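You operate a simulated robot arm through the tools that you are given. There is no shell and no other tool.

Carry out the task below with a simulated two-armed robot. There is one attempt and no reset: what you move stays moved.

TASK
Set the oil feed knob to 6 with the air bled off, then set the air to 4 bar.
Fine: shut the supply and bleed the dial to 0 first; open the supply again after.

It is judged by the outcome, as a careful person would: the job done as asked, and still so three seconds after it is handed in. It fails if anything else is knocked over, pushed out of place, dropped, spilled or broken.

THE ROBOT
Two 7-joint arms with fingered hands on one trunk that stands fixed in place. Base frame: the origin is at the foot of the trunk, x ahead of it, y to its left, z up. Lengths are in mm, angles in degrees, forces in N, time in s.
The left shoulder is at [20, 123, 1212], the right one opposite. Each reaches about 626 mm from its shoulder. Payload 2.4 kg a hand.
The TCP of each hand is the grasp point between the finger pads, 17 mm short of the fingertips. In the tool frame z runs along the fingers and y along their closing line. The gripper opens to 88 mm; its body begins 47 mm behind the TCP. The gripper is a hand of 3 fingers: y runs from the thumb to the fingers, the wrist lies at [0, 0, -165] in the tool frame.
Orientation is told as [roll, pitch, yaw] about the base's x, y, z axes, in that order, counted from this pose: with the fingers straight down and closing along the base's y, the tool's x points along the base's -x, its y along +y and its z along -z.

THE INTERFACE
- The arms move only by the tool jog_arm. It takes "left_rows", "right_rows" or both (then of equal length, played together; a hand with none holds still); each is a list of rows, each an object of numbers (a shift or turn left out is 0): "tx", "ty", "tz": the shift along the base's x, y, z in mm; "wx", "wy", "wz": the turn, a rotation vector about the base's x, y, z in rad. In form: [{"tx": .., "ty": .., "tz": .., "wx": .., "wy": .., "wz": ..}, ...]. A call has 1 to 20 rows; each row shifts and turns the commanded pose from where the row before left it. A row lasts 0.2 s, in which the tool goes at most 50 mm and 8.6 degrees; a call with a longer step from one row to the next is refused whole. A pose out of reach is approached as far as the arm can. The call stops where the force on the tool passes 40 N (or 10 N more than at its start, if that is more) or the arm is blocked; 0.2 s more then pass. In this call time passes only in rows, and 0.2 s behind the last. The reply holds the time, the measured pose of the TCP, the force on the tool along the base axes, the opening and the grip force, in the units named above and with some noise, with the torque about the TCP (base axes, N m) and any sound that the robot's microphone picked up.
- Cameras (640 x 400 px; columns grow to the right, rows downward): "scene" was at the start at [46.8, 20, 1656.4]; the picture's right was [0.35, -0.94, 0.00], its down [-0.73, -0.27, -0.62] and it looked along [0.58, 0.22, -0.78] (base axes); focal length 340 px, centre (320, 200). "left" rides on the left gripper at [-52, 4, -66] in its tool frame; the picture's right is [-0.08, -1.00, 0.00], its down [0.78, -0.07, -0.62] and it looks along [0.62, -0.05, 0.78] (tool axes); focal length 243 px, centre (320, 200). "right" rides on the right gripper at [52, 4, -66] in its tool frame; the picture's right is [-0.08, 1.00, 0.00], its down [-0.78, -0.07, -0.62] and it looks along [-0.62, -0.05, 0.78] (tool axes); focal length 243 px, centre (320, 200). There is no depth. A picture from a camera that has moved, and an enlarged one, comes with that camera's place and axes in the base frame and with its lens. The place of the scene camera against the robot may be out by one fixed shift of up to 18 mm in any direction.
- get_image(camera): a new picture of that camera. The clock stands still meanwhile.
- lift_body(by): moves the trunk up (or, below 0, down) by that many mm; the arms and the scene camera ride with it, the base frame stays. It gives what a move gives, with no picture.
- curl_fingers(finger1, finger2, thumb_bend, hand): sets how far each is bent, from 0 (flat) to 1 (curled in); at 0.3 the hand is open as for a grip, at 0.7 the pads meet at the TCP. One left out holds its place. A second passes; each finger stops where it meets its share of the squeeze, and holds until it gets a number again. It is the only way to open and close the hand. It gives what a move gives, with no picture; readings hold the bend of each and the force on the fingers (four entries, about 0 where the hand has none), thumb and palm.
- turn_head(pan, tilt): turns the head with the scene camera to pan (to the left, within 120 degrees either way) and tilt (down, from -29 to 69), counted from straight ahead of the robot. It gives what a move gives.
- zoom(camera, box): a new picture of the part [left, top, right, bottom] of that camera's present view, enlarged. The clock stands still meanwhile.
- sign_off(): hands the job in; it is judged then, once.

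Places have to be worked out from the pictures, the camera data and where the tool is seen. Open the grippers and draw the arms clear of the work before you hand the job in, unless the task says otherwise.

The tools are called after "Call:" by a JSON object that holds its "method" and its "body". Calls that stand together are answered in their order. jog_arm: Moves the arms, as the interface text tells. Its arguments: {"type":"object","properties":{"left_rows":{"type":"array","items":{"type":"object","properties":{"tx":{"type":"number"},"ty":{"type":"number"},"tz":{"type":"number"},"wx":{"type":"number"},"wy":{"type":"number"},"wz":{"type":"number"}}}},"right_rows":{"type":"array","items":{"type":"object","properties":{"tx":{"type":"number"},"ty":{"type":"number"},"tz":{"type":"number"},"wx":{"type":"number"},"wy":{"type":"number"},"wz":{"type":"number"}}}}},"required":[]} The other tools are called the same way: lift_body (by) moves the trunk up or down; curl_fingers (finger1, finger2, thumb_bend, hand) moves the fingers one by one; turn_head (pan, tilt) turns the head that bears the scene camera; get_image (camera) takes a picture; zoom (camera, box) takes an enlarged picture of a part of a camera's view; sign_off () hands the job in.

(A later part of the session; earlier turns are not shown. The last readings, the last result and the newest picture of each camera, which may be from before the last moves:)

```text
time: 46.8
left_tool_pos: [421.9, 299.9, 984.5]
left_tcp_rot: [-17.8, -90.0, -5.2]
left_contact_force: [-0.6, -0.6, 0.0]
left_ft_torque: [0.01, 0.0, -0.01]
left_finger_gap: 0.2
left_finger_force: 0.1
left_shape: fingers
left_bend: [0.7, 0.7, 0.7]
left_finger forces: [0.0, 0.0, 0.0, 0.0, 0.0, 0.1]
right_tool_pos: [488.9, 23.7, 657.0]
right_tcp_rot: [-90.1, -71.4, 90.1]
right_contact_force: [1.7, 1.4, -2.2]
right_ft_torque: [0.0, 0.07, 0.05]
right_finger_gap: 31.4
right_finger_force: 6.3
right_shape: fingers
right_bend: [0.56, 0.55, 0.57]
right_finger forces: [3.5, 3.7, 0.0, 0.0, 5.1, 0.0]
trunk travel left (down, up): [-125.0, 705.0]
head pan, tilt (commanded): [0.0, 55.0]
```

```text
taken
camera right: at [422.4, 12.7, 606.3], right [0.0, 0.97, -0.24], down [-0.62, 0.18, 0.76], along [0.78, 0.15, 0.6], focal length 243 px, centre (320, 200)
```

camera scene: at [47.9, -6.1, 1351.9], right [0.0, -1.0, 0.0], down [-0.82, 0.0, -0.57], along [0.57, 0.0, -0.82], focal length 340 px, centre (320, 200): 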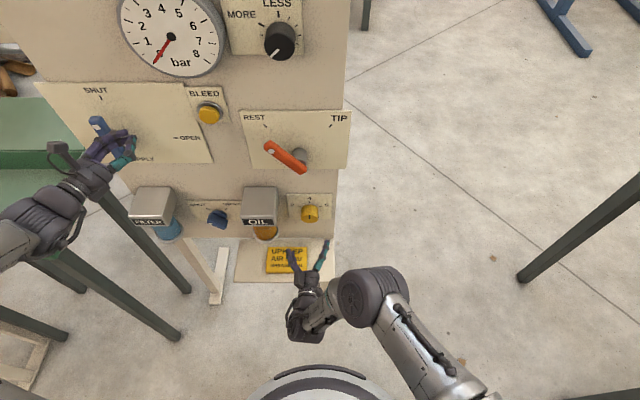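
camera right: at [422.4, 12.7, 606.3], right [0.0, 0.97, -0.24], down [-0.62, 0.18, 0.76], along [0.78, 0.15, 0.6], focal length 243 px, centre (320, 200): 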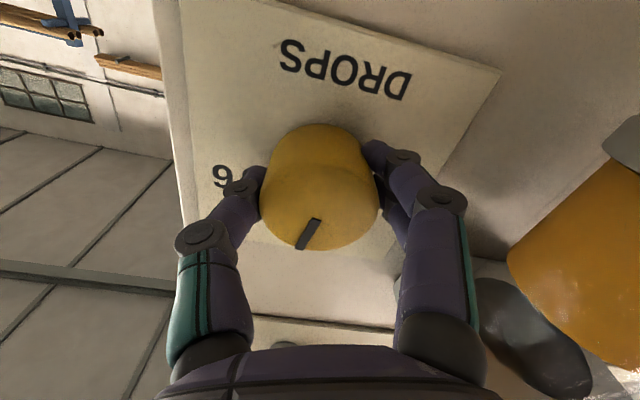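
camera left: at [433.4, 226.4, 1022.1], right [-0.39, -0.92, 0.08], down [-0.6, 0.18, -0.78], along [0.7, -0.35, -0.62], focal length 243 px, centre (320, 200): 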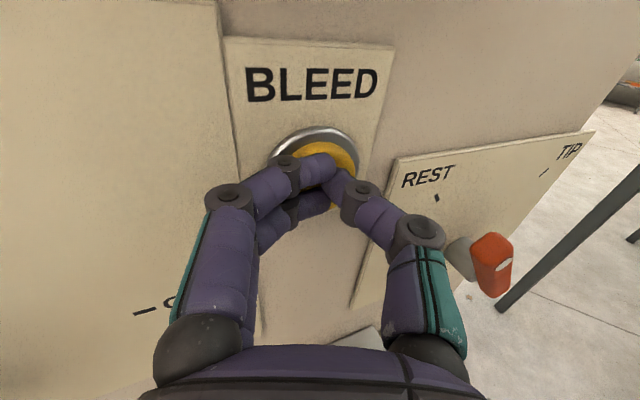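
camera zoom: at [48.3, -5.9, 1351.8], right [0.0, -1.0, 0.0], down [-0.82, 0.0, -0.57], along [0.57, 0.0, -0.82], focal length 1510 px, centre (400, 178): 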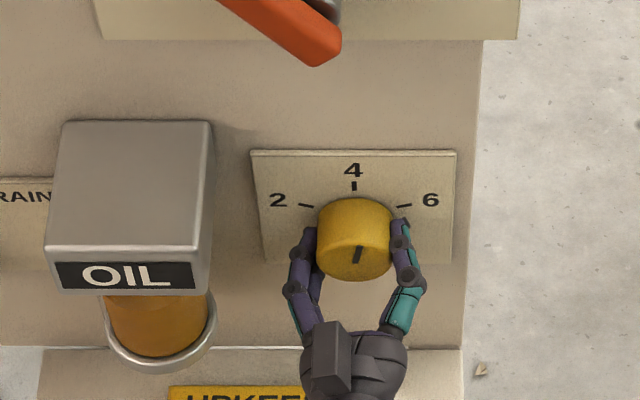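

The knob turns with the hand (pointer fixed in the hand view). I continue the remaining ~48°.

Call:
{"method": "jog_arm", "body": {"right_rows": [{"wx": 0.12}, {"wx": 0.12}, {"wx": 0.12}, {"wx": 0.12}, {"wx": 0.12}, {"wx": 0.12}, {"wx": 0.127}]}}

Call:
{"method": "zoom", "body": {"camera": "scene", "box": [230, 160, 374, 250]}}

Call:
{"method": "get_image", "body": {"camera": "right"}}

```text
time: 48.4
left_tool_pos: [422.6, 299.7, 984.1]
left_tcp_rot: [-36.0, -89.9, 13.0]
left_contact_force: [-0.1, -0.3, 0.1]
left_ft_torque: [0.07, -0.02, 0.02]
left_finger_gap: 0.0
left_finger_force: 0.1
left_shape: fingers
left_bend: [0.7, 0.7, 0.7]
left_finger forces: [0.1, 0.0, 0.0, 0.0, 0.1, 0.0]
right_tool_pos: [488.2, 26.0, 657.6]
right_tcp_rot: [90.1, -60.0, -90.1]
right_contact_force: [2.3, 4.3, -1.2]
right_ft_torque: [-0.06, 0.03, 0.07]
right_finger_gap: 31.4
right_finger_force: 6.5
right_shape: fingers
right_bend: [0.55, 0.54, 0.57]
right_finger forces: [4.1, 4.1, 0.1, 0.0, 5.0, 0.0]
trunk travel left (down, up): [-125.0, 705.0]
head pan, tilt (commanded): [0.0, 55.0]
```

```text
4.44 times, centred on (302, 205) of scene
camera zoom: at [48.3, -5.6, 1351.9], right [0.0, -1.0, 0.0], down [-0.82, 0.0, -0.57], along [0.57, 0.0, -0.82], focal length 1510 px, centre (400, 178)
```

zoom: 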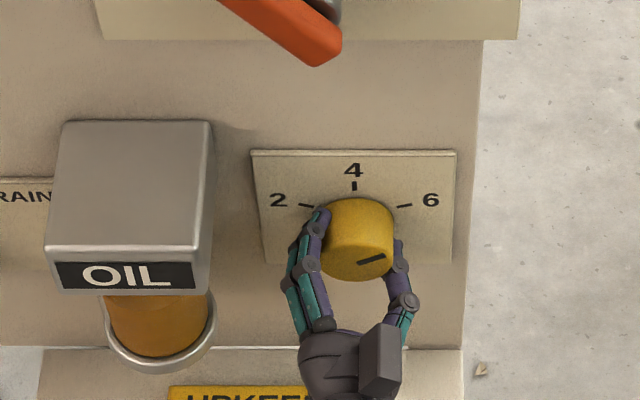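

```text
taken
camera right: at [422.2, 56.5, 614.8], right [0.0, 0.82, 0.57], down [-0.62, -0.45, 0.64], along [0.78, -0.36, 0.51], focal length 243 px, centre (320, 200)
```

right: 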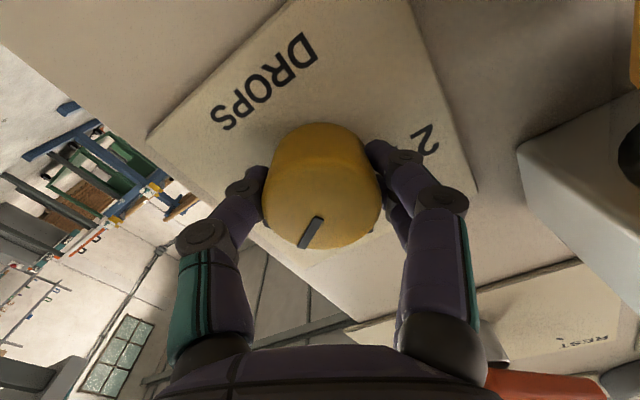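

The knob turned 60°, but my tick geometry suggests 2 and 6 lie nearer ±67–70° from 4. I zoom in tightly to measure the pointer against the 6 tick.

Call:
{"method": "zoom", "body": {"camera": "scene", "box": [284, 193, 332, 223]}}

Call:
{"method": "zoom", "body": {"camera": "right", "box": [240, 110, 400, 260]}}

```text
13.33 times, centred on (308, 208) of scene
camera zoom: at [48.3, -5.6, 1351.9], right [0.0, -1.0, 0.0], down [-0.82, 0.0, -0.57], along [0.57, 0.0, -0.82], focal length 4529 px, centre (480, 93)
```

zoom: 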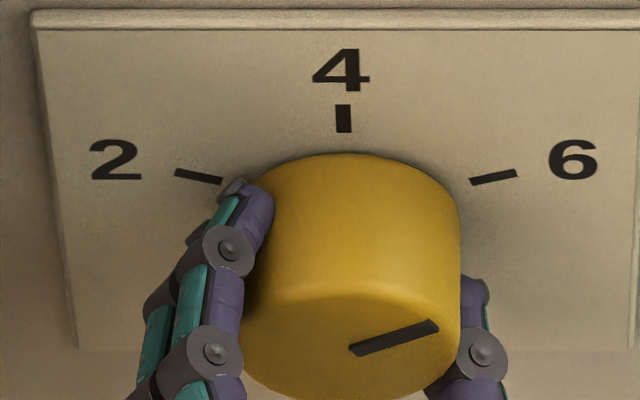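

```text
2.67 times, centred on (320, 185) of right
camera zoom: at [422.2, 56.5, 614.8], right [0.0, 0.82, 0.57], down [-0.62, -0.45, 0.64], along [0.78, -0.36, 0.51], focal length 647 px, centre (320, 240)
```

zoom: 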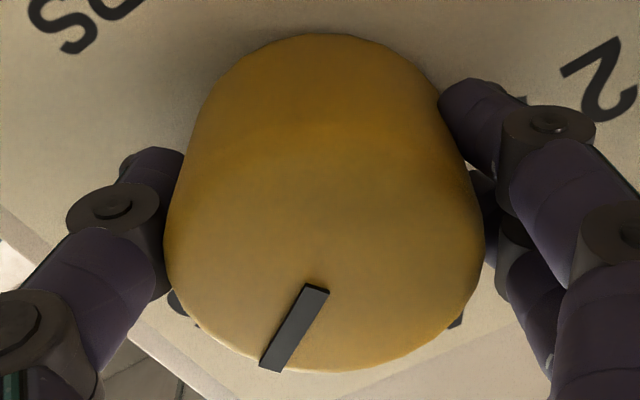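

Precise projection: ticks 2/6 are at ±70° from 4, and the pointer is at about 61°. I turn 9–10° further clockwise.

Call:
{"method": "jog_arm", "body": {"right_rows": [{"wx": 0.0825}, {"wx": 0.0825}]}}

Call:
{"method": "zoom", "body": {"camera": "scene", "box": [284, 193, 332, 223]}}

```text
time: 49.0
left_tool_pos: [421.6, 299.1, 983.4]
left_tcp_rot: [-40.2, -90.0, 17.3]
left_contact_force: [-0.6, 0.2, -0.2]
left_ft_torque: [-0.04, 0.02, 0.0]
left_finger_gap: 0.0
left_finger_force: 0.1
left_shape: fingers
left_bend: [0.7, 0.7, 0.7]
left_finger forces: [0.1, 0.1, 0.0, 0.0, 0.0, 0.0]
right_tool_pos: [488.3, 26.0, 657.6]
right_tcp_rot: [90.0, -50.5, -90.1]
right_contact_force: [2.4, 5.8, 0.4]
right_ft_torque: [0.0, -0.05, 0.04]
right_finger_gap: 31.3
right_finger_force: 6.2
right_shape: fingers
right_bend: [0.55, 0.54, 0.57]
right_finger forces: [4.4, 4.4, 0.0, 0.1, 4.5, 0.0]
trunk travel left (down, up): [-125.0, 705.0]
head pan, tilt (commanded): [0.0, 55.0]
```

```text
13.33 times, centred on (308, 208) of scene
camera zoom: at [48.2, -5.6, 1351.9], right [0.0, -1.0, 0.0], down [-0.82, 0.0, -0.57], along [0.57, 0.0, -0.82], focal length 4529 px, centre (480, 93)
```

zoom: 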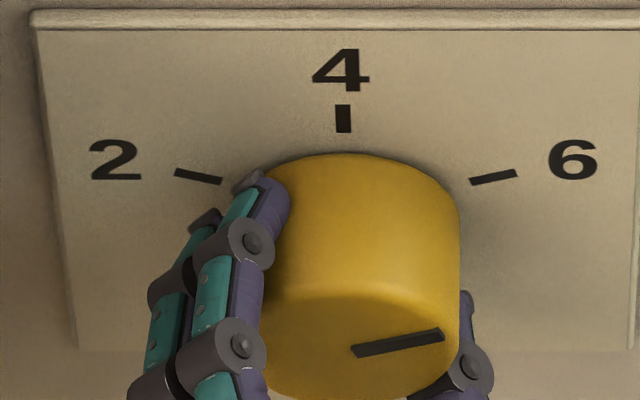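

The pointer is now at 70°, parallel with the 6 tick's radial. I open the fingers and check that it holds.

Call:
{"method": "curl_fingers", "body": {"hand": "right", "finger1": 0.3, "finger2": 0.3, "thumb_bend": 0.3}}

Call:
{"method": "zoom", "body": {"camera": "scene", "box": [284, 193, 332, 223]}}

Call:
{"method": "get_image", "body": {"camera": "right"}}

```text
time: 50.0
left_tool_pos: [422.2, 298.6, 984.0]
left_tcp_rot: [4.0, -90.0, -26.8]
left_contact_force: [-0.3, 0.8, -0.1]
left_ft_torque: [-0.03, 0.04, -0.01]
left_finger_gap: 0.3
left_finger_force: 0.0
left_shape: fingers
left_bend: [0.7, 0.7, 0.7]
left_finger forces: [0.1, 0.1, 0.0, 0.1, 0.0, 0.1]
right_tool_pos: [486.9, 25.7, 657.5]
right_tcp_rot: [90.1, -50.7, -90.1]
right_contact_force: [-0.2, -0.3, -0.1]
right_ft_torque: [-0.01, -0.03, 0.01]
right_finger_gap: 84.1
right_finger_force: 0.1
right_shape: fingers
right_bend: [0.3, 0.3, 0.3]
right_finger forces: [0.0, 0.1, 0.1, 0.0, 0.0, 0.1]
trunk travel left (down, up): [-125.0, 705.0]
head pan, tilt (commanded): [0.0, 55.0]
```

```text
13.33 times, centred on (308, 208) of scene
camera zoom: at [47.9, -6.1, 1351.9], right [0.0, -1.0, 0.0], down [-0.82, 0.0, -0.57], along [0.57, 0.0, -0.82], focal length 4529 px, centre (480, 93)
```

zoom: 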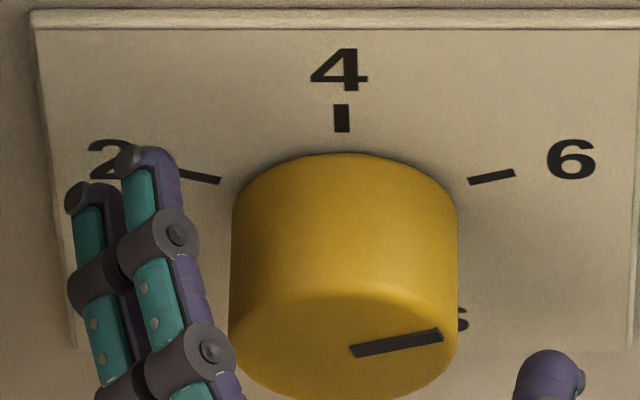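

```text
taken
camera right: at [421.9, 62.7, 619.9], right [0.0, 0.72, 0.7], down [-0.62, -0.55, 0.56], along [0.78, -0.43, 0.45], focal length 243 px, centre (320, 200)
```

right: 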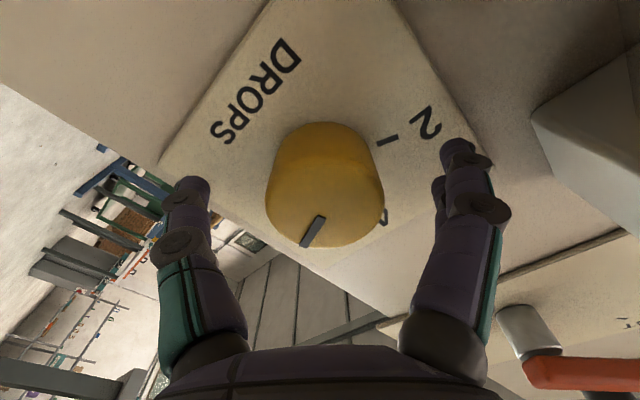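

The oil knob holds at 6. I withdraw the right hand straight back, and check the dial still reads 0.

Call:
{"method": "jog_arm", "body": {"right_rows": [{"tx": -15}, {"tx": -20}, {"tx": -20}, {"tx": -20}, {"tx": -15}]}}

Call:
{"method": "turn_head", "body": {"pan": 20, "tilt": 40}}

Call:
{"method": "get_image", "body": {"camera": "scene"}}

Call:
{"method": "get_image", "body": {"camera": "left"}}

```text
time: 51.2
left_tool_pos: [422.4, 298.7, 984.1]
left_tcp_rot: [3.1, -90.1, -26.0]
left_contact_force: [0.7, 0.3, 0.3]
left_ft_torque: [0.02, 0.02, 0.04]
left_finger_gap: 0.0
left_finger_force: 0.1
left_shape: fingers
left_bend: [0.7, 0.7, 0.7]
left_finger forces: [0.0, 0.1, 0.0, 0.0, 0.0, 0.1]
right_tool_pos: [397.3, 24.3, 655.4]
right_tcp_rot: [90.0, -50.5, -90.2]
right_contact_force: [0.0, 0.6, 0.9]
right_ft_torque: [0.02, -0.03, 0.01]
right_finger_gap: 84.1
right_finger_force: 0.0
right_shape: fingers
right_bend: [0.3, 0.3, 0.3]
right_finger forces: [0.1, 0.0, 0.0, 0.0, 0.0, 0.1]
trunk travel left (down, up): [-125.0, 705.0]
head pan, tilt (commanded): [0.0, 55.0]
```

```text
time: 52.1
left_tool_pos: [420.8, 299.6, 983.9]
left_tcp_rot: [8.1, -90.0, -31.0]
left_contact_force: [-0.2, -0.8, 0.0]
left_ft_torque: [0.02, 0.03, 0.02]
left_finger_gap: 0.0
left_finger_force: 0.1
left_shape: fingers
left_bend: [0.7, 0.7, 0.7]
left_finger forces: [0.0, 0.0, 0.1, 0.0, 0.0, 0.0]
right_tool_pos: [397.0, 25.0, 655.5]
right_tcp_rot: [90.2, -50.6, -90.1]
right_contact_force: [-0.7, -0.2, -0.6]
right_ft_torque: [-0.02, 0.01, 0.0]
right_finger_gap: 84.1
right_finger_force: 0.0
right_shape: fingers
right_bend: [0.3, 0.3, 0.3]
right_finger forces: [0.0, 0.0, 0.0, 0.0, 0.1, 0.0]
trunk travel left (down, up): [-125.0, 705.0]
head pan, tilt (commanded): [20.0, 40.0]
```

```text
taken
camera scene: at [55.7, 22.9, 1372.5], right [0.34, -0.94, 0.0], down [-0.6, -0.22, -0.77], along [0.72, 0.26, -0.64], focal length 340 px, centre (320, 200)
```

scene: 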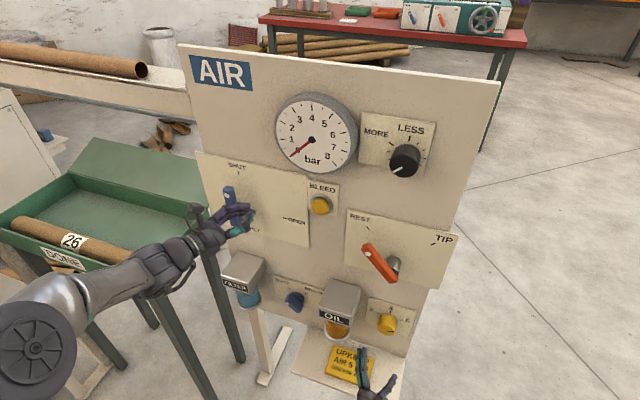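

```text
taken
camera left: at [363.1, 329.2, 1036.7], right [-0.39, -0.92, 0.08], down [-0.6, 0.18, -0.78], along [0.7, -0.35, -0.62], focal length 243 px, centre (320, 200)
```

left: 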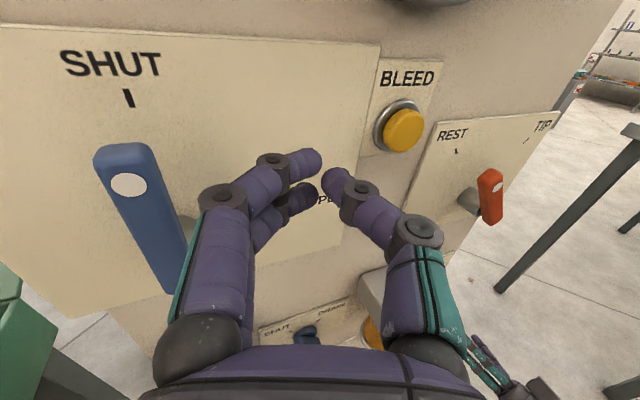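

Dial still 0, oil at 6. Now to reopen the supply: I un-yaw the left hand and bring it in front of the upright handle (y≈338, z≈963), still short of it, then open the fingers to straddle the handle.

Call:
{"method": "jog_arm", "body": {"left_rows": [{"tx": -8, "ty": 8, "tz": -4, "wz": 0.1}, {"tx": -8, "ty": 10, "tz": -5, "wz": 0.1}, {"tx": -6, "ty": 10, "tz": -6, "wz": 0.1}, {"ty": 11, "tz": -6, "wz": 0.1}]}}

Call:
{"method": "curl_fingers", "body": {"hand": "left", "finger1": 0.3, "finger2": 0.3, "thumb_bend": 0.3}}

Call:
{"method": "get_image", "body": {"camera": "left"}}

Call:
{"method": "get_image", "body": {"camera": "scene"}}

```text
time: 53.1
left_tool_pos: [399.4, 336.9, 962.9]
left_tcp_rot: [42.1, -89.9, -42.0]
left_contact_force: [0.4, 0.4, 0.2]
left_ft_torque: [-0.02, 0.0, -0.03]
left_finger_gap: 0.2
left_finger_force: 0.1
left_shape: fingers
left_bend: [0.7, 0.7, 0.7]
left_finger forces: [0.0, 0.0, 0.1, 0.1, 0.0, 0.1]
right_tool_pos: [396.0, 25.1, 654.9]
right_tcp_rot: [90.1, -50.7, -90.1]
right_contact_force: [-0.4, -0.4, -0.5]
right_ft_torque: [0.02, -0.01, 0.0]
right_finger_gap: 84.1
right_finger_force: 0.1
right_shape: fingers
right_bend: [0.3, 0.3, 0.3]
right_finger forces: [0.0, 0.0, 0.1, 0.0, 0.0, 0.0]
trunk travel left (down, up): [-125.0, 705.0]
head pan, tilt (commanded): [20.0, 40.0]
```

```text
time: 54.1
left_tool_pos: [400.2, 335.3, 963.4]
left_tcp_rot: [5.3, -90.1, -5.3]
left_contact_force: [0.6, 0.4, 0.0]
left_ft_torque: [-0.03, 0.01, 0.0]
left_finger_gap: 84.2
left_finger_force: 0.0
left_shape: fingers
left_bend: [0.3, 0.3, 0.3]
left_finger forces: [0.1, 0.1, 0.0, 0.0, 0.1, 0.0]
right_tool_pos: [397.1, 25.3, 655.8]
right_tcp_rot: [90.1, -50.7, -90.1]
right_contact_force: [-0.8, 0.8, -0.4]
right_ft_torque: [0.0, 0.0, 0.01]
right_finger_gap: 84.2
right_finger_force: 0.0
right_shape: fingers
right_bend: [0.3, 0.3, 0.3]
right_finger forces: [0.1, 0.1, 0.0, 0.1, 0.1, 0.0]
trunk travel left (down, up): [-125.0, 705.0]
head pan, tilt (commanded): [20.0, 40.0]
```

```text
taken
camera left: at [334.1, 340.4, 1016.2], right [0.0, -1.0, 0.08], down [-0.62, -0.07, -0.78], along [0.78, -0.05, -0.62], focal length 243 px, centre (320, 200)
```

left: 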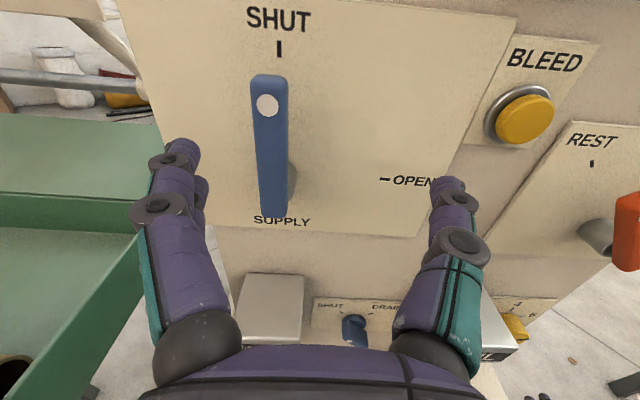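

```text
taken
camera scene: at [55.7, 23.0, 1372.6], right [0.34, -0.94, 0.0], down [-0.6, -0.22, -0.77], along [0.72, 0.26, -0.64], focal length 340 px, centre (320, 200)
```

scene: 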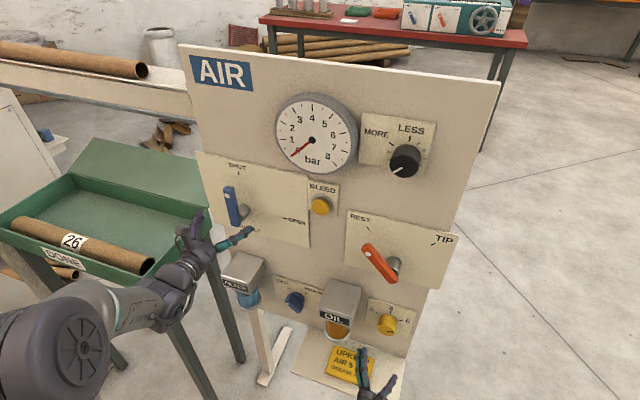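

The handle (dot at y≈365, z≈974) sits between the fingers. I shift 8 mm left for clearance and advance to straddle it at x≈478.

Call:
{"method": "jog_arm", "body": {"left_rows": [{"ty": 4, "tx": 5}, {"ty": 4, "tx": 13}, {"tx": 15}, {"tx": 15}, {"tx": 15}, {"tx": 14}]}}

Call:
{"method": "get_image", "body": {"camera": "left"}}

```text
time: 55.5
left_tool_pos: [477.0, 344.8, 962.8]
left_tcp_rot: [-29.0, -90.0, 28.9]
left_contact_force: [0.1, -1.0, 0.0]
left_ft_torque: [0.01, 0.0, 0.0]
left_finger_gap: 84.0
left_finger_force: 0.0
left_shape: fingers
left_bend: [0.3, 0.3, 0.3]
left_finger forces: [0.1, 0.0, 0.0, 0.0, 0.0, 0.0]
right_tool_pos: [396.8, 25.2, 654.9]
right_tcp_rot: [90.0, -50.6, -90.0]
right_contact_force: [0.0, 0.7, -0.2]
right_ft_torque: [0.0, -0.01, 0.01]
right_finger_gap: 84.1
right_finger_force: 0.0
right_shape: fingers
right_bend: [0.3, 0.3, 0.3]
right_finger forces: [0.1, 0.0, 0.0, 0.0, 0.1, 0.0]
trunk travel left (down, up): [-125.0, 705.0]
head pan, tilt (commanded): [20.0, 40.0]
```

```text
taken
camera left: at [411.5, 348.8, 1016.1], right [0.0, -1.0, 0.09], down [-0.62, -0.07, -0.78], along [0.78, -0.05, -0.62], focal length 243 px, centre (320, 200)
```

left: 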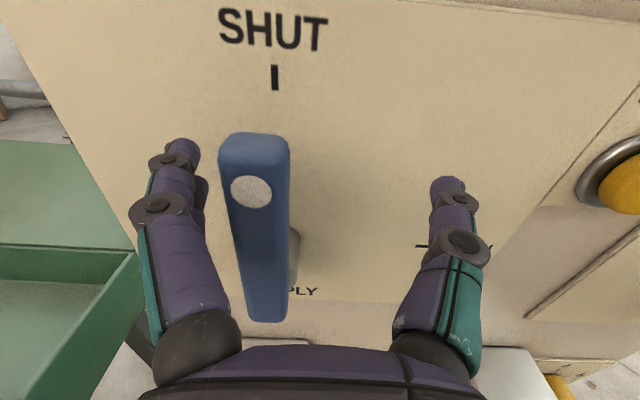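

The handle is between fingers and thumb. I sweep right along the arc so the two fingers push the handle from SHUT toward OPEN, first about halfway.

Call:
{"method": "jog_arm", "body": {"left_rows": [{"ty": -8}, {"ty": -8.3}, {"ty": -6.8, "tz": 1.5}, {"ty": -6.8, "tz": 1.6}, {"ty": -7.2}, {"ty": -7.2}, {"ty": -7.2, "tz": -1.8}, {"ty": -7.2, "tz": -1.8}]}}

Call:
{"method": "get_image", "body": {"camera": "left"}}

Call:
{"method": "zoom", "body": {"camera": "scene", "box": [190, 90, 382, 210]}}

```text
time: 57.3
left_tool_pos: [476.2, 285.5, 962.8]
left_tcp_rot: [39.3, -89.9, -39.1]
left_contact_force: [1.1, -0.2, -0.6]
left_ft_torque: [-0.01, 0.03, 0.0]
left_finger_gap: 84.8
left_finger_force: 0.0
left_shape: fingers
left_bend: [0.3, 0.3, 0.3]
left_finger forces: [0.0, 0.1, 0.0, 0.1, 0.1, 0.0]
right_tool_pos: [397.7, 25.1, 654.6]
right_tcp_rot: [90.1, -50.6, -90.1]
right_contact_force: [0.5, 0.0, -0.6]
right_ft_torque: [0.0, 0.02, -0.01]
right_finger_gap: 84.2
right_finger_force: 0.1
right_shape: fingers
right_bend: [0.3, 0.3, 0.3]
right_finger forces: [0.0, 0.0, 0.1, 0.0, 0.0, 0.1]
trunk travel left (down, up): [-125.0, 705.0]
head pan, tilt (commanded): [20.0, 40.0]
```

```text
taken
camera left: at [410.5, 289.2, 1014.4], right [0.0, -1.0, 0.08], down [-0.62, -0.07, -0.78], along [0.78, -0.05, -0.62], focal length 243 px, centre (320, 200)
```

left: 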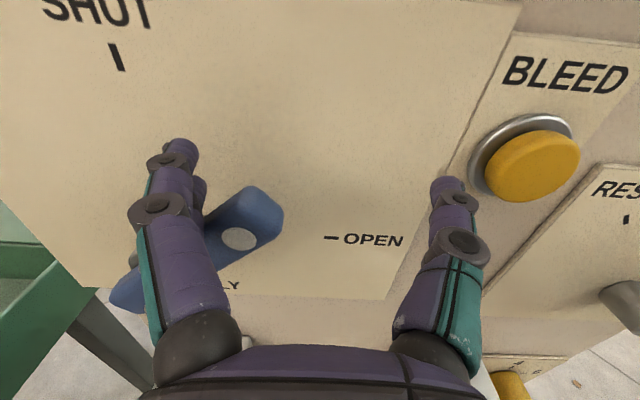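

```text
3.33 times, centred on (286, 150) of scene
camera zoom: at [55.8, 22.9, 1372.6], right [0.34, -0.94, 0.0], down [-0.6, -0.22, -0.77], along [0.72, 0.26, -0.64], focal length 1132 px, centre (433, 367)
```

zoom: 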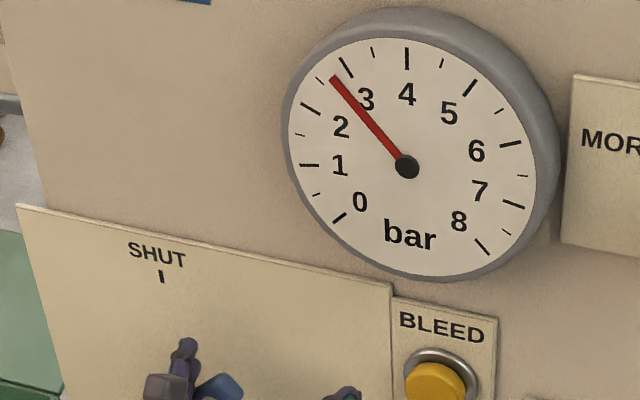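

Handle at ~47°, the dial already rising. I continue the arc toward OPEN.

Call:
{"method": "jog_arm", "body": {"left_rows": [{"ty": -6.5, "tz": -3.7}, {"ty": -6.6, "tz": -3.8}, {"ty": -6, "tz": -5.5}, {"ty": -6, "tz": -5.5}, {"ty": -4.5, "tz": -7.1}]}}

Call:
{"method": "get_image", "body": {"camera": "left"}}

Call:
{"method": "zoom", "body": {"camera": "scene", "box": [190, 100, 382, 220]}}

```text
time: 58.5
left_tool_pos: [474.1, 255.9, 936.5]
left_tcp_rot: [-29.0, -89.9, 28.9]
left_contact_force: [0.0, -1.0, 0.1]
left_ft_torque: [0.02, 0.01, 0.0]
left_finger_gap: 84.5
left_finger_force: 0.0
left_shape: fingers
left_bend: [0.3, 0.3, 0.3]
left_finger forces: [0.0, 0.0, 0.0, 0.0, 0.0, 0.0]
right_tool_pos: [397.3, 25.0, 655.0]
right_tcp_rot: [90.1, -50.7, -90.0]
right_contact_force: [-0.3, 0.5, -0.6]
right_ft_torque: [0.02, 0.01, -0.03]
right_finger_gap: 83.9
right_finger_force: 0.0
right_shape: fingers
right_bend: [0.3, 0.3, 0.3]
right_finger forces: [0.1, 0.1, 0.0, 0.0, 0.1, 0.0]
trunk travel left (down, up): [-125.0, 705.0]
head pan, tilt (commanded): [20.0, 40.0]
```

```text
taken
camera left: at [409.1, 260.2, 989.8], right [0.0, -1.0, 0.09], down [-0.62, -0.07, -0.78], along [0.78, -0.05, -0.62], focal length 243 px, centre (320, 200)
```

left: 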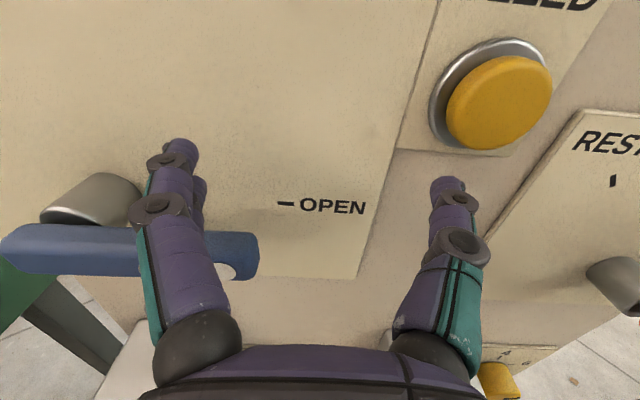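

```text
3.33 times, centred on (286, 160) of scene
camera zoom: at [55.8, 22.9, 1372.5], right [0.34, -0.94, 0.0], down [-0.6, -0.22, -0.77], along [0.72, 0.26, -0.64], focal length 1132 px, centre (433, 333)
```

zoom: 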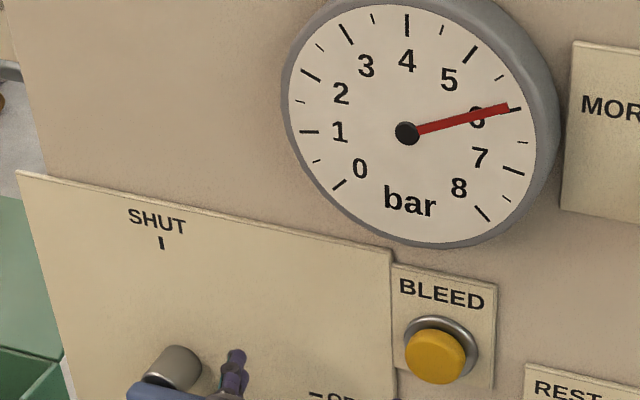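

The handle is nearly horizontal and the dial is back at about 6. I follow the last bit of the arc to be sure it rests at its OPEN stop.

Call:
{"method": "jog_arm", "body": {"left_rows": [{"ty": -2.5, "tz": -4}, {"ty": -1.5, "tz": -3.5}]}}

Call:
{"method": "get_image", "body": {"camera": "left"}}

```text
time: 59.1
left_tool_pos: [475.0, 250.4, 928.8]
left_tcp_rot: [9.0, -89.9, -9.1]
left_contact_force: [-0.7, 0.7, -0.1]
left_ft_torque: [-0.01, -0.04, 0.0]
left_finger_gap: 84.7
left_finger_force: 0.1
left_shape: fingers
left_bend: [0.3, 0.3, 0.3]
left_finger forces: [0.0, 0.0, 0.0, 0.1, 0.0, 0.0]
right_tool_pos: [397.1, 23.6, 654.2]
right_tcp_rot: [90.1, -50.5, -90.1]
right_contact_force: [0.9, -0.5, -0.6]
right_ft_torque: [0.02, -0.01, 0.02]
right_finger_gap: 83.9
right_finger_force: 0.0
right_shape: fingers
right_bend: [0.3, 0.3, 0.3]
right_finger forces: [0.0, 0.0, 0.0, 0.0, 0.0, 0.0]
trunk travel left (down, up): [-125.0, 705.0]
head pan, tilt (commanded): [20.0, 40.0]
```

```text
taken
camera left: at [409.2, 256.7, 982.0], right [0.0, -1.0, 0.08], down [-0.62, -0.06, -0.78], along [0.78, -0.05, -0.62], focal length 243 px, centre (320, 200)
```

left: 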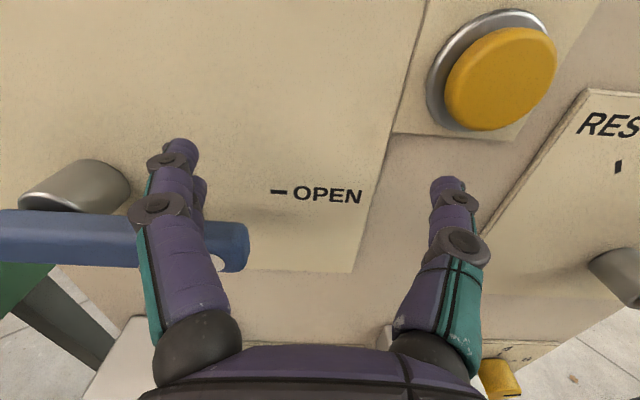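

No contact: the handle rests on its own at OPEN. I withdraw the left hand straight back and aside, then compare the lever with the start and read the dial.

Call:
{"method": "jog_arm", "body": {"left_rows": [{"tz": 5}, {"tx": -15}, {"tx": -20}, {"tx": -20}, {"tx": -20}, {"ty": 15, "tz": 15}, {"ty": 15, "tz": 20}, {"ty": 10, "tz": 20}]}}

Call:
{"method": "get_image", "body": {"camera": "left"}}

Call:
{"method": "zoom", "body": {"camera": "scene", "box": [180, 90, 372, 260]}}

```text
time: 60.9
left_tool_pos: [399.2, 292.5, 989.1]
left_tcp_rot: [-12.5, -90.1, 12.5]
left_contact_force: [0.2, -0.2, 0.2]
left_ft_torque: [-0.03, 0.0, 0.0]
left_finger_gap: 84.8
left_finger_force: 0.1
left_shape: fingers
left_bend: [0.3, 0.3, 0.3]
left_finger forces: [0.0, 0.1, 0.0, 0.0, 0.1, 0.0]
right_tool_pos: [396.9, 24.8, 655.2]
right_tcp_rot: [90.1, -50.6, -90.1]
right_contact_force: [-0.2, -0.2, -0.3]
right_ft_torque: [-0.01, 0.03, 0.03]
right_finger_gap: 84.3
right_finger_force: 0.1
right_shape: fingers
right_bend: [0.3, 0.3, 0.3]
right_finger forces: [0.0, 0.1, 0.0, 0.1, 0.0, 0.0]
trunk travel left (down, up): [-125.0, 705.0]
head pan, tilt (commanded): [20.0, 40.0]
```

```text
taken
camera left: at [334.0, 297.4, 1041.5], right [0.0, -1.0, 0.08], down [-0.62, -0.07, -0.78], along [0.78, -0.05, -0.62], focal length 243 px, centre (320, 200)
```

left: 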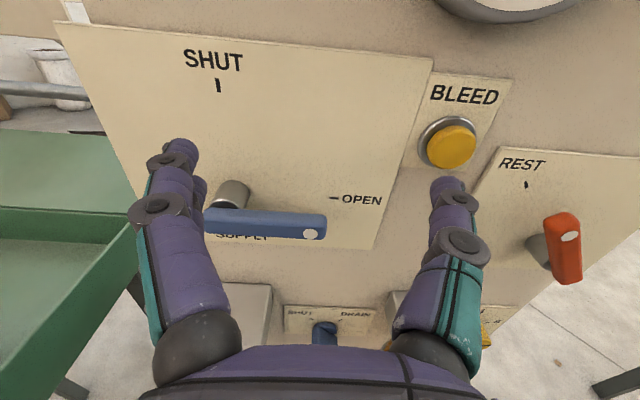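

```text
2.35 times, centred on (276, 175) of scene
camera zoom: at [55.7, 22.9, 1372.6], right [0.34, -0.94, 0.0], down [-0.6, -0.22, -0.77], along [0.72, 0.26, -0.64], focal length 799 px, centre (424, 259)
```

zoom: 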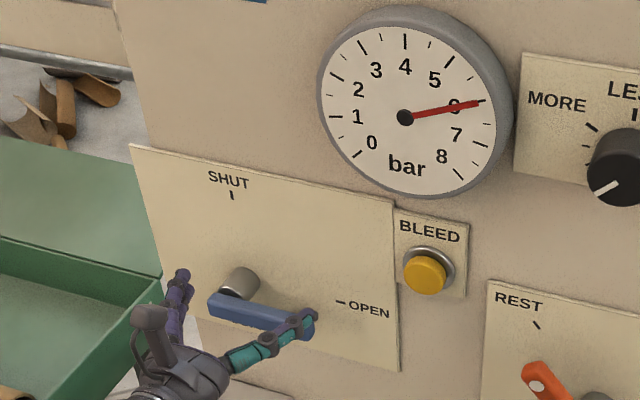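

Lever is back at OPEN exactly as at the start; dial at 6. For the regulator I keep the same right-arm posture that worked: I pull the right hand back a little and raise the trunk so that hand comes level with the regulator (z≈1117).

Call:
{"method": "jog_arm", "body": {"right_rows": [{"tx": -12}, {"tx": -12}, {"tx": -12}]}}

Call:
{"method": "lift_body", "body": {"by": 200}}

Call:
{"method": "get_image", "body": {"camera": "scene"}}

Call:
{"method": "get_image", "body": {"camera": "right"}}

```text
time: 61.7
left_tool_pos: [399.8, 292.8, 987.7]
left_tcp_rot: [10.6, -90.0, -10.6]
left_contact_force: [0.5, 0.1, 0.3]
left_ft_torque: [-0.01, 0.0, 0.04]
left_finger_gap: 84.6
left_finger_force: 0.1
left_shape: fingers
left_bend: [0.3, 0.3, 0.3]
left_finger forces: [0.0, 0.1, 0.1, 0.0, 0.0, 0.0]
right_tool_pos: [362.0, 25.8, 657.5]
right_tcp_rot: [90.1, -50.4, -90.2]
right_contact_force: [0.0, 0.3, -0.2]
right_ft_torque: [-0.01, 0.01, 0.0]
right_finger_gap: 83.9
right_finger_force: 0.1
right_shape: fingers
right_bend: [0.3, 0.3, 0.3]
right_finger forces: [0.1, 0.0, 0.1, 0.0, 0.0, 0.1]
trunk travel left (down, up): [-125.0, 705.0]
head pan, tilt (commanded): [20.0, 40.0]
```

```text
time: 63.8
left_tool_pos: [399.7, 291.9, 1188.7]
left_tcp_rot: [7.6, -90.0, -7.7]
left_contact_force: [0.6, 0.6, -0.8]
left_ft_torque: [-0.05, -0.01, 0.02]
left_finger_gap: 84.6
left_finger_force: 0.1
left_shape: fingers
left_bend: [0.3, 0.3, 0.3]
left_finger forces: [0.0, 0.1, 0.1, 0.0, 0.1, 0.0]
right_tool_pos: [363.0, 26.4, 856.8]
right_tcp_rot: [90.0, -50.6, -90.1]
right_contact_force: [-0.1, -0.3, -0.5]
right_ft_torque: [-0.03, -0.01, -0.02]
right_finger_gap: 84.2
right_finger_force: 0.1
right_shape: fingers
right_bend: [0.3, 0.3, 0.3]
right_finger forces: [0.0, 0.1, 0.1, 0.0, 0.0, 0.1]
trunk travel left (down, up): [-325.0, 505.0]
head pan, tilt (commanded): [20.0, 40.0]
```

```text
taken
camera scene: at [55.8, 22.9, 1572.5], right [0.34, -0.94, 0.0], down [-0.6, -0.22, -0.77], along [0.72, 0.26, -0.64], focal length 340 px, centre (320, 200)
```

scene: 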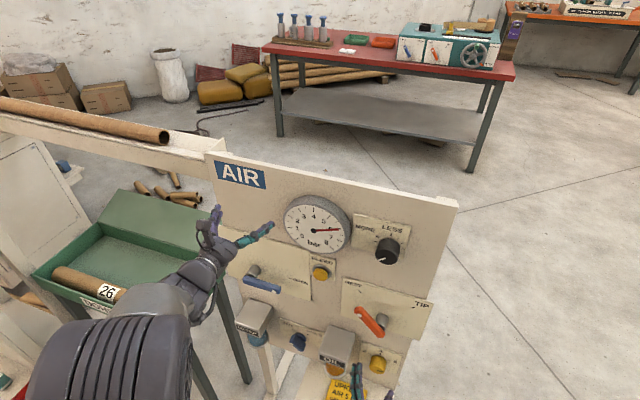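

```text
taken
camera right: at [296.0, 63.5, 820.6], right [0.0, 0.72, 0.7], down [-0.62, -0.55, 0.56], along [0.78, -0.43, 0.45], focal length 243 px, centre (320, 200)
```

right: 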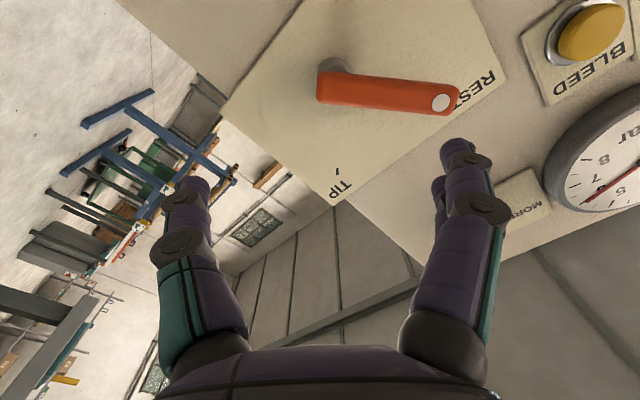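

All clear. I raise the remaining ~255 mm.

Call:
{"method": "lift_body", "body": {"by": 255}}

Call:
{"method": "turn_head", "body": {"pan": 10, "tilt": 55}}

Call:
{"method": "get_image", "body": {"camera": "scene"}}

Call:
{"method": "get_image", "body": {"camera": "right"}}

```text
time: 66.5
left_tool_pos: [398.9, 292.4, 1443.8]
left_tcp_rot: [8.0, -89.9, -8.1]
left_contact_force: [-1.9, 0.6, -0.1]
left_ft_torque: [-0.03, 0.0, 0.02]
left_finger_gap: 84.6
left_finger_force: 0.1
left_shape: fingers
left_bend: [0.3, 0.3, 0.3]
left_finger forces: [0.1, 0.0, 0.0, 0.0, 0.0, 0.1]
right_tool_pos: [362.2, 25.9, 1112.9]
right_tcp_rot: [90.1, -50.7, -90.1]
right_contact_force: [-0.4, 0.2, -0.9]
right_ft_torque: [-0.02, 0.01, 0.0]
right_finger_gap: 84.3
right_finger_force: 0.1
right_shape: fingers
right_bend: [0.3, 0.3, 0.3]
right_finger forces: [0.0, 0.0, 0.0, 0.0, 0.0, 0.0]
trunk travel left (down, up): [-580.0, 250.0]
head pan, tilt (commanded): [20.0, 40.0]
```

```text
time: 67.2
left_tool_pos: [399.5, 293.3, 1443.3]
left_tcp_rot: [12.3, -90.0, -12.3]
left_contact_force: [0.1, -0.9, -0.1]
left_ft_torque: [-0.01, 0.01, -0.02]
left_finger_gap: 84.7
left_finger_force: 0.2
left_shape: fingers
left_bend: [0.3, 0.3, 0.3]
left_finger forces: [0.0, 0.0, 0.0, 0.1, 0.0, 0.0]
right_tool_pos: [361.6, 26.0, 1112.2]
right_tcp_rot: [90.1, -50.6, -90.0]
right_contact_force: [0.6, -0.1, -0.4]
right_ft_torque: [0.01, 0.01, 0.01]
right_finger_gap: 84.1
right_finger_force: 0.1
right_shape: fingers
right_bend: [0.3, 0.3, 0.3]
right_finger forces: [0.0, 0.0, 0.0, 0.1, 0.1, 0.1]
trunk travel left (down, up): [-580.0, 250.0]
head pan, tilt (commanded): [10.0, 55.0]
```

```text
taken
camera scene: at [46.8, 6.4, 1806.9], right [0.17, -0.98, 0.0], down [-0.81, -0.14, -0.57], along [0.57, 0.1, -0.82], focal length 340 px, centre (320, 200)
```

scene: 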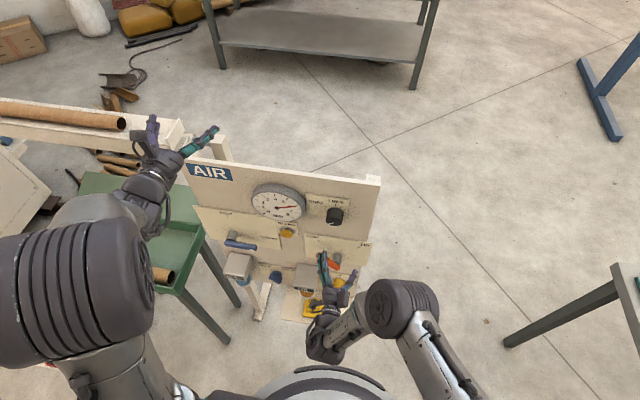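

```text
taken
camera right: at [296.0, 63.5, 1075.7], right [0.0, 0.72, 0.7], down [-0.62, -0.55, 0.56], along [0.78, -0.43, 0.45], focal length 243 px, centre (320, 200)
```

right: 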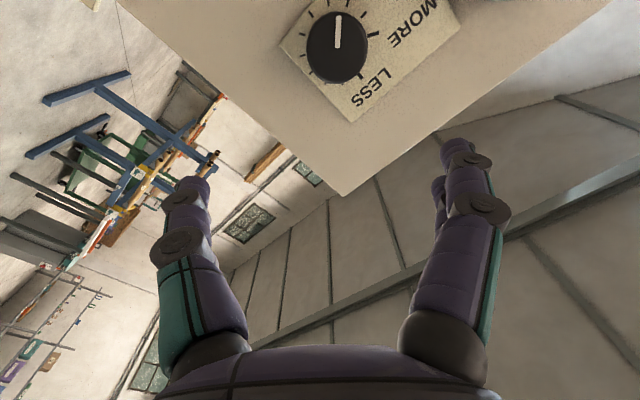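

The regulator is in the right hand's view at about (482, 57, 1100). I approach to x≈440 on that axis and re-measure.

Call:
{"method": "jog_arm", "body": {"right_rows": [{"tx": 8, "ty": 6, "tz": -2}, {"tx": 12, "ty": 6, "tz": -2}, {"tx": 14, "ty": 6, "tz": -2}, {"tx": 14, "ty": 5, "tz": -2}, {"tx": 14, "ty": 4, "tz": -2}, {"tx": 14, "ty": 4}]}}

Call:
{"method": "get_image", "body": {"camera": "right"}}

Call:
{"method": "zoom", "body": {"camera": "scene", "box": [240, 160, 400, 260]}}

```text
time: 68.6
left_tool_pos: [399.2, 293.2, 1443.6]
left_tcp_rot: [10.4, -90.0, -10.6]
left_contact_force: [-0.3, 0.3, 0.4]
left_ft_torque: [-0.02, 0.01, 0.04]
left_finger_gap: 84.6
left_finger_force: 0.2
left_shape: fingers
left_bend: [0.3, 0.3, 0.3]
left_finger forces: [0.0, 0.1, 0.0, 0.1, 0.0, 0.0]
right_tool_pos: [439.9, 37.4, 1114.4]
right_tcp_rot: [89.9, -50.6, -90.0]
right_contact_force: [-0.7, 0.7, -0.4]
right_ft_torque: [-0.02, 0.0, -0.03]
right_finger_gap: 83.8
right_finger_force: 0.0
right_shape: fingers
right_bend: [0.3, 0.3, 0.3]
right_finger forces: [0.0, 0.0, 0.1, 0.0, 0.0, 0.0]
right hand out of reach, approached as far as the arm can: row 2, 3, 4, 5, 6
trunk travel left (down, up): [-580.0, 250.0]
head pan, tilt (commanded): [10.0, 55.0]
```

```text
taken
camera right: at [374.3, 74.9, 1078.4], right [0.0, 0.72, 0.7], down [-0.62, -0.55, 0.56], along [0.78, -0.43, 0.44], focal length 243 px, centre (320, 200)
```

right: 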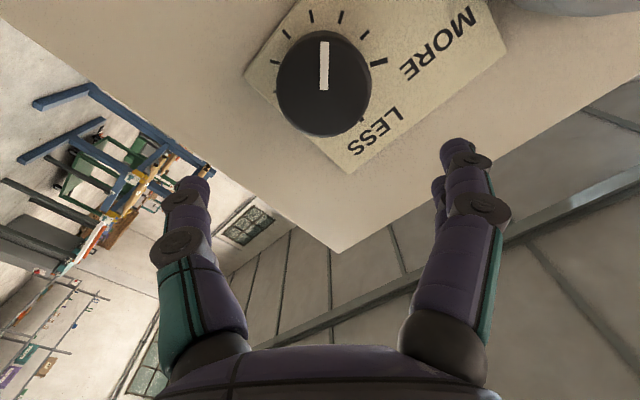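

```text
4.00 times, centred on (320, 210) of scene
camera zoom: at [47.1, 6.4, 1806.9], right [0.17, -0.98, 0.0], down [-0.81, -0.14, -0.57], along [0.56, 0.1, -0.82], focal length 1359 px, centre (320, 160)
```

zoom: 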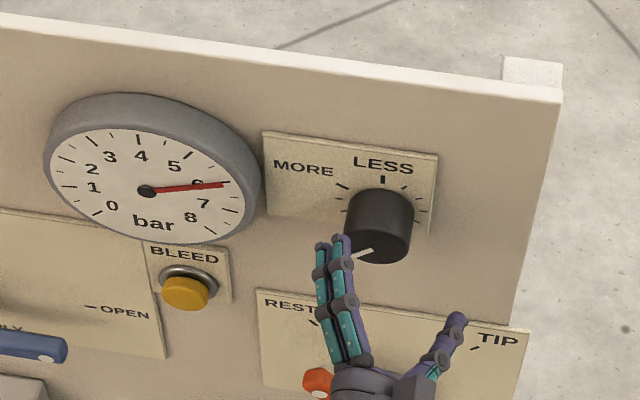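

The right arm hits a joint limit at y≈37 with this roll. I back off slightly and unroll toward neutral to see whether y≈57 becomes reachable.

Call:
{"method": "jog_arm", "body": {"right_rows": [{"tx": -5, "wx": -0.12}, {"tx": -5, "wx": -0.12}, {"wx": -0.12}, {"wx": -0.12}, {"wx": -0.12}, {"wx": -0.1}]}}

Call:
{"method": "jog_arm", "body": {"right_rows": [{"ty": 5, "tz": -3}, {"ty": 5, "tz": -3}, {"ty": 5, "tz": -3}, {"ty": 4, "tz": -3}]}}

```text
time: 70.0
left_tool_pos: [399.0, 292.1, 1442.9]
left_tcp_rot: [6.8, -90.0, -6.8]
left_contact_force: [-0.2, -0.2, 0.1]
left_ft_torque: [-0.03, 0.01, -0.01]
left_finger_gap: 85.0
left_finger_force: 0.1
left_shape: fingers
left_bend: [0.3, 0.3, 0.3]
left_finger forces: [0.1, 0.0, 0.0, 0.0, 0.1, 0.0]
right_tool_pos: [429.7, 38.5, 1116.4]
right_tcp_rot: [-90.3, -89.3, 90.2]
right_contact_force: [-0.2, -0.3, -0.1]
right_ft_torque: [0.0, -0.02, 0.03]
right_finger_gap: 84.3
right_finger_force: 0.2
right_shape: fingers
right_bend: [0.3, 0.3, 0.3]
right_finger forces: [0.0, 0.0, 0.0, 0.0, 0.1, 0.0]
trunk travel left (down, up): [-580.0, 250.0]
head pan, tilt (commanded): [10.0, 55.0]
```

```text
time: 71.0
left_tool_pos: [399.2, 292.7, 1443.9]
left_tcp_rot: [12.1, -90.0, -12.0]
left_contact_force: [0.3, 0.3, -0.2]
left_ft_torque: [0.03, 0.0, 0.04]
left_finger_gap: 84.9
left_finger_force: 0.0
left_shape: fingers
left_bend: [0.3, 0.3, 0.3]
left_finger forces: [0.1, 0.1, 0.1, 0.1, 0.0, 0.0]
right_tool_pos: [428.3, 38.5, 1115.5]
right_tcp_rot: [-89.9, -89.3, 89.7]
right_contact_force: [0.2, 0.1, -0.3]
right_ft_torque: [0.0, 0.01, 0.0]
right_finger_gap: 84.1
right_finger_force: 0.1
right_shape: fingers
right_bend: [0.3, 0.3, 0.3]
right_finger forces: [0.1, 0.1, 0.0, 0.0, 0.0, 0.0]
right hand out of reach, approached as far as the arm can: row 1, 2, 3, 4
trunk travel left (down, up): [-580.0, 250.0]
head pan, tilt (commanded): [10.0, 55.0]
```

The limit is a sideways wrist limit, independent of roll. A yaw of ~12° toward the left should give room; I try that.

Call:
{"method": "jog_arm", "body": {"right_rows": [{"wz": 0.105}, {"wz": 0.105}]}}

Call:
{"method": "jog_arm", "body": {"right_rows": [{"ty": 5, "tz": -4}, {"ty": 5, "tz": -4}, {"ty": 5, "tz": -4}]}}

Call:
{"method": "get_image", "body": {"camera": "right"}}

```text
time: 71.6
left_tool_pos: [400.3, 291.9, 1442.6]
left_tcp_rot: [1.4, -90.0, -1.4]
left_contact_force: [0.4, -0.1, -0.2]
left_ft_torque: [0.02, 0.01, 0.01]
left_finger_gap: 84.8
left_finger_force: 0.0
left_shape: fingers
left_bend: [0.3, 0.3, 0.3]
left_finger forces: [0.0, 0.0, 0.1, 0.0, 0.0, 0.0]
right_tool_pos: [429.1, 16.0, 1148.5]
right_tcp_rot: [-50.1, -89.1, 58.1]
right_contact_force: [-0.5, 0.3, 0.2]
right_ft_torque: [0.03, -0.02, -0.03]
right_finger_gap: 84.0
right_finger_force: 0.1
right_shape: fingers
right_bend: [0.3, 0.3, 0.3]
right_finger forces: [0.0, 0.0, 0.1, 0.0, 0.0, 0.0]
right hand out of reach, approached as far as the arm can: row 1, 2
trunk travel left (down, up): [-580.0, 250.0]
head pan, tilt (commanded): [10.0, 55.0]
```

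```text
time: 72.4
left_tool_pos: [400.8, 293.4, 1443.3]
left_tcp_rot: [16.7, -89.9, -16.6]
left_contact_force: [-0.2, 0.1, -0.5]
left_ft_torque: [-0.01, -0.02, 0.01]
left_finger_gap: 84.6
left_finger_force: 0.1
left_shape: fingers
left_bend: [0.3, 0.3, 0.3]
left_finger forces: [0.1, 0.0, 0.0, 0.0, 0.0, 0.0]
right_tool_pos: [428.4, 28.0, 1145.1]
right_tcp_rot: [-37.8, -88.9, 45.3]
right_contact_force: [-1.6, 0.7, 0.8]
right_ft_torque: [0.01, 0.0, -0.01]
right_finger_gap: 84.1
right_finger_force: 0.0
right_shape: fingers
right_bend: [0.3, 0.3, 0.3]
right_finger forces: [0.1, 0.1, 0.0, 0.0, 0.0, 0.0]
right hand out of reach, approached as far as the arm can: row 2, 3
trunk travel left (down, up): [-580.0, 250.0]
head pan, tilt (commanded): [10.0, 55.0]
```

```text
taken
camera right: at [362.4, 22.7, 1093.8], right [-0.13, 0.99, 0.07], down [-0.6, -0.14, 0.79], along [0.79, 0.06, 0.61], focal length 243 px, centre (320, 200)
```

right: 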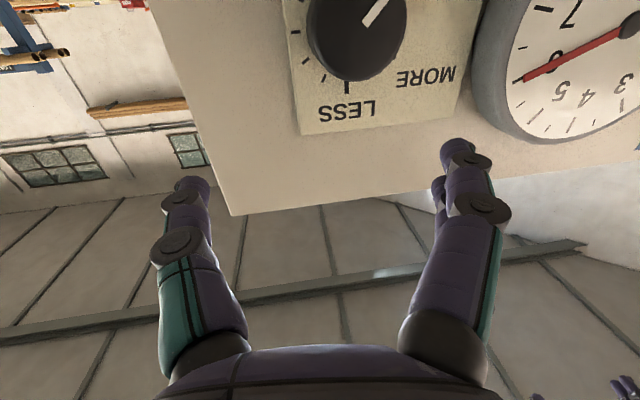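

That pushed the hand up instead: the limit is wrist extension because the hand is too low against the shoulder. So I raise the hand first and then lower the trunk by 150, keeping clear of the panel.

Call:
{"method": "jog_arm", "body": {"right_rows": [{"tx": -15, "tz": 10}, {"tx": -15, "tz": 20}, {"tx": -10, "tz": 20}, {"tz": 20}, {"tz": 20}, {"tz": 15}]}}

Call:
{"method": "lift_body", "body": {"by": -150}}

Call:
{"method": "get_image", "body": {"camera": "right"}}

Call:
{"method": "get_image", "body": {"camera": "scene"}}

```text
time: 73.8
left_tool_pos: [399.6, 293.2, 1443.3]
left_tcp_rot: [7.5, -90.0, -7.4]
left_contact_force: [0.1, 1.2, -0.2]
left_ft_torque: [0.03, 0.0, -0.01]
left_finger_gap: 84.8
left_finger_force: 0.0
left_shape: fingers
left_bend: [0.3, 0.3, 0.3]
left_finger forces: [0.1, 0.1, 0.0, 0.0, 0.1, 0.0]
right_tool_pos: [389.5, 25.2, 1250.1]
right_tcp_rot: [-50.5, -89.1, 58.6]
right_contact_force: [-0.3, -0.3, 0.1]
right_ft_torque: [0.04, -0.03, -0.01]
right_finger_gap: 84.0
right_finger_force: 0.0
right_shape: fingers
right_bend: [0.3, 0.3, 0.3]
right_finger forces: [0.0, 0.0, 0.0, 0.0, 0.0, 0.0]
trunk travel left (down, up): [-580.0, 250.0]
head pan, tilt (commanded): [10.0, 55.0]
```

```text
time: 75.6
left_tool_pos: [398.7, 292.9, 1293.4]
left_tcp_rot: [15.5, -90.0, -15.4]
left_contact_force: [0.3, 0.8, 0.2]
left_ft_torque: [0.01, 0.0, 0.03]
left_finger_gap: 84.7
left_finger_force: 0.1
left_shape: fingers
left_bend: [0.3, 0.3, 0.3]
left_finger forces: [0.0, 0.0, 0.1, 0.1, 0.0, 0.0]
right_tool_pos: [389.6, 25.1, 1100.2]
right_tcp_rot: [-52.4, -89.1, 60.3]
right_contact_force: [0.1, 0.0, 0.3]
right_ft_torque: [0.02, -0.01, -0.01]
right_finger_gap: 84.2
right_finger_force: 0.1
right_shape: fingers
right_bend: [0.3, 0.3, 0.3]
right_finger forces: [0.1, 0.0, 0.0, 0.0, 0.0, 0.0]
trunk travel left (down, up): [-430.0, 400.0]
head pan, tilt (commanded): [10.0, 55.0]
```

```text
taken
camera right: at [323.3, 21.1, 1048.6], right [-0.14, 0.99, 0.07], down [-0.6, -0.14, 0.79], along [0.79, 0.06, 0.61], focal length 243 px, centre (320, 200)
```

right: 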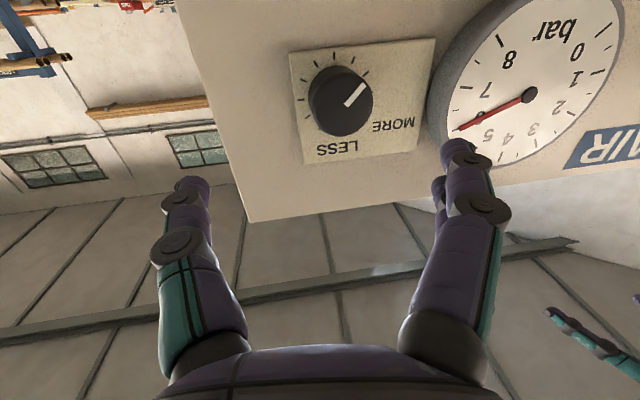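

```text
taken
camera scene: at [46.8, 6.3, 1656.9], right [0.17, -0.98, 0.0], down [-0.81, -0.14, -0.57], along [0.56, 0.1, -0.82], focal length 340 px, centre (320, 200)
```

scene: 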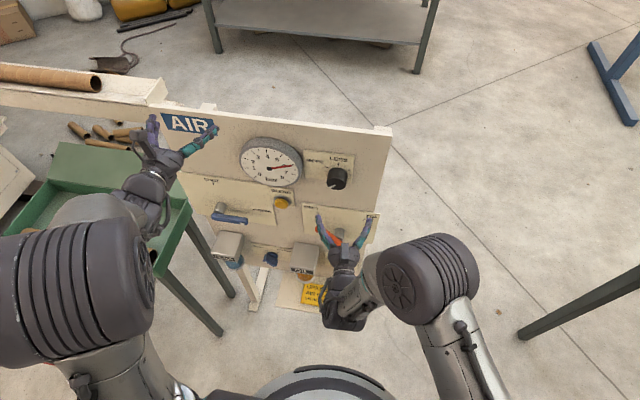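

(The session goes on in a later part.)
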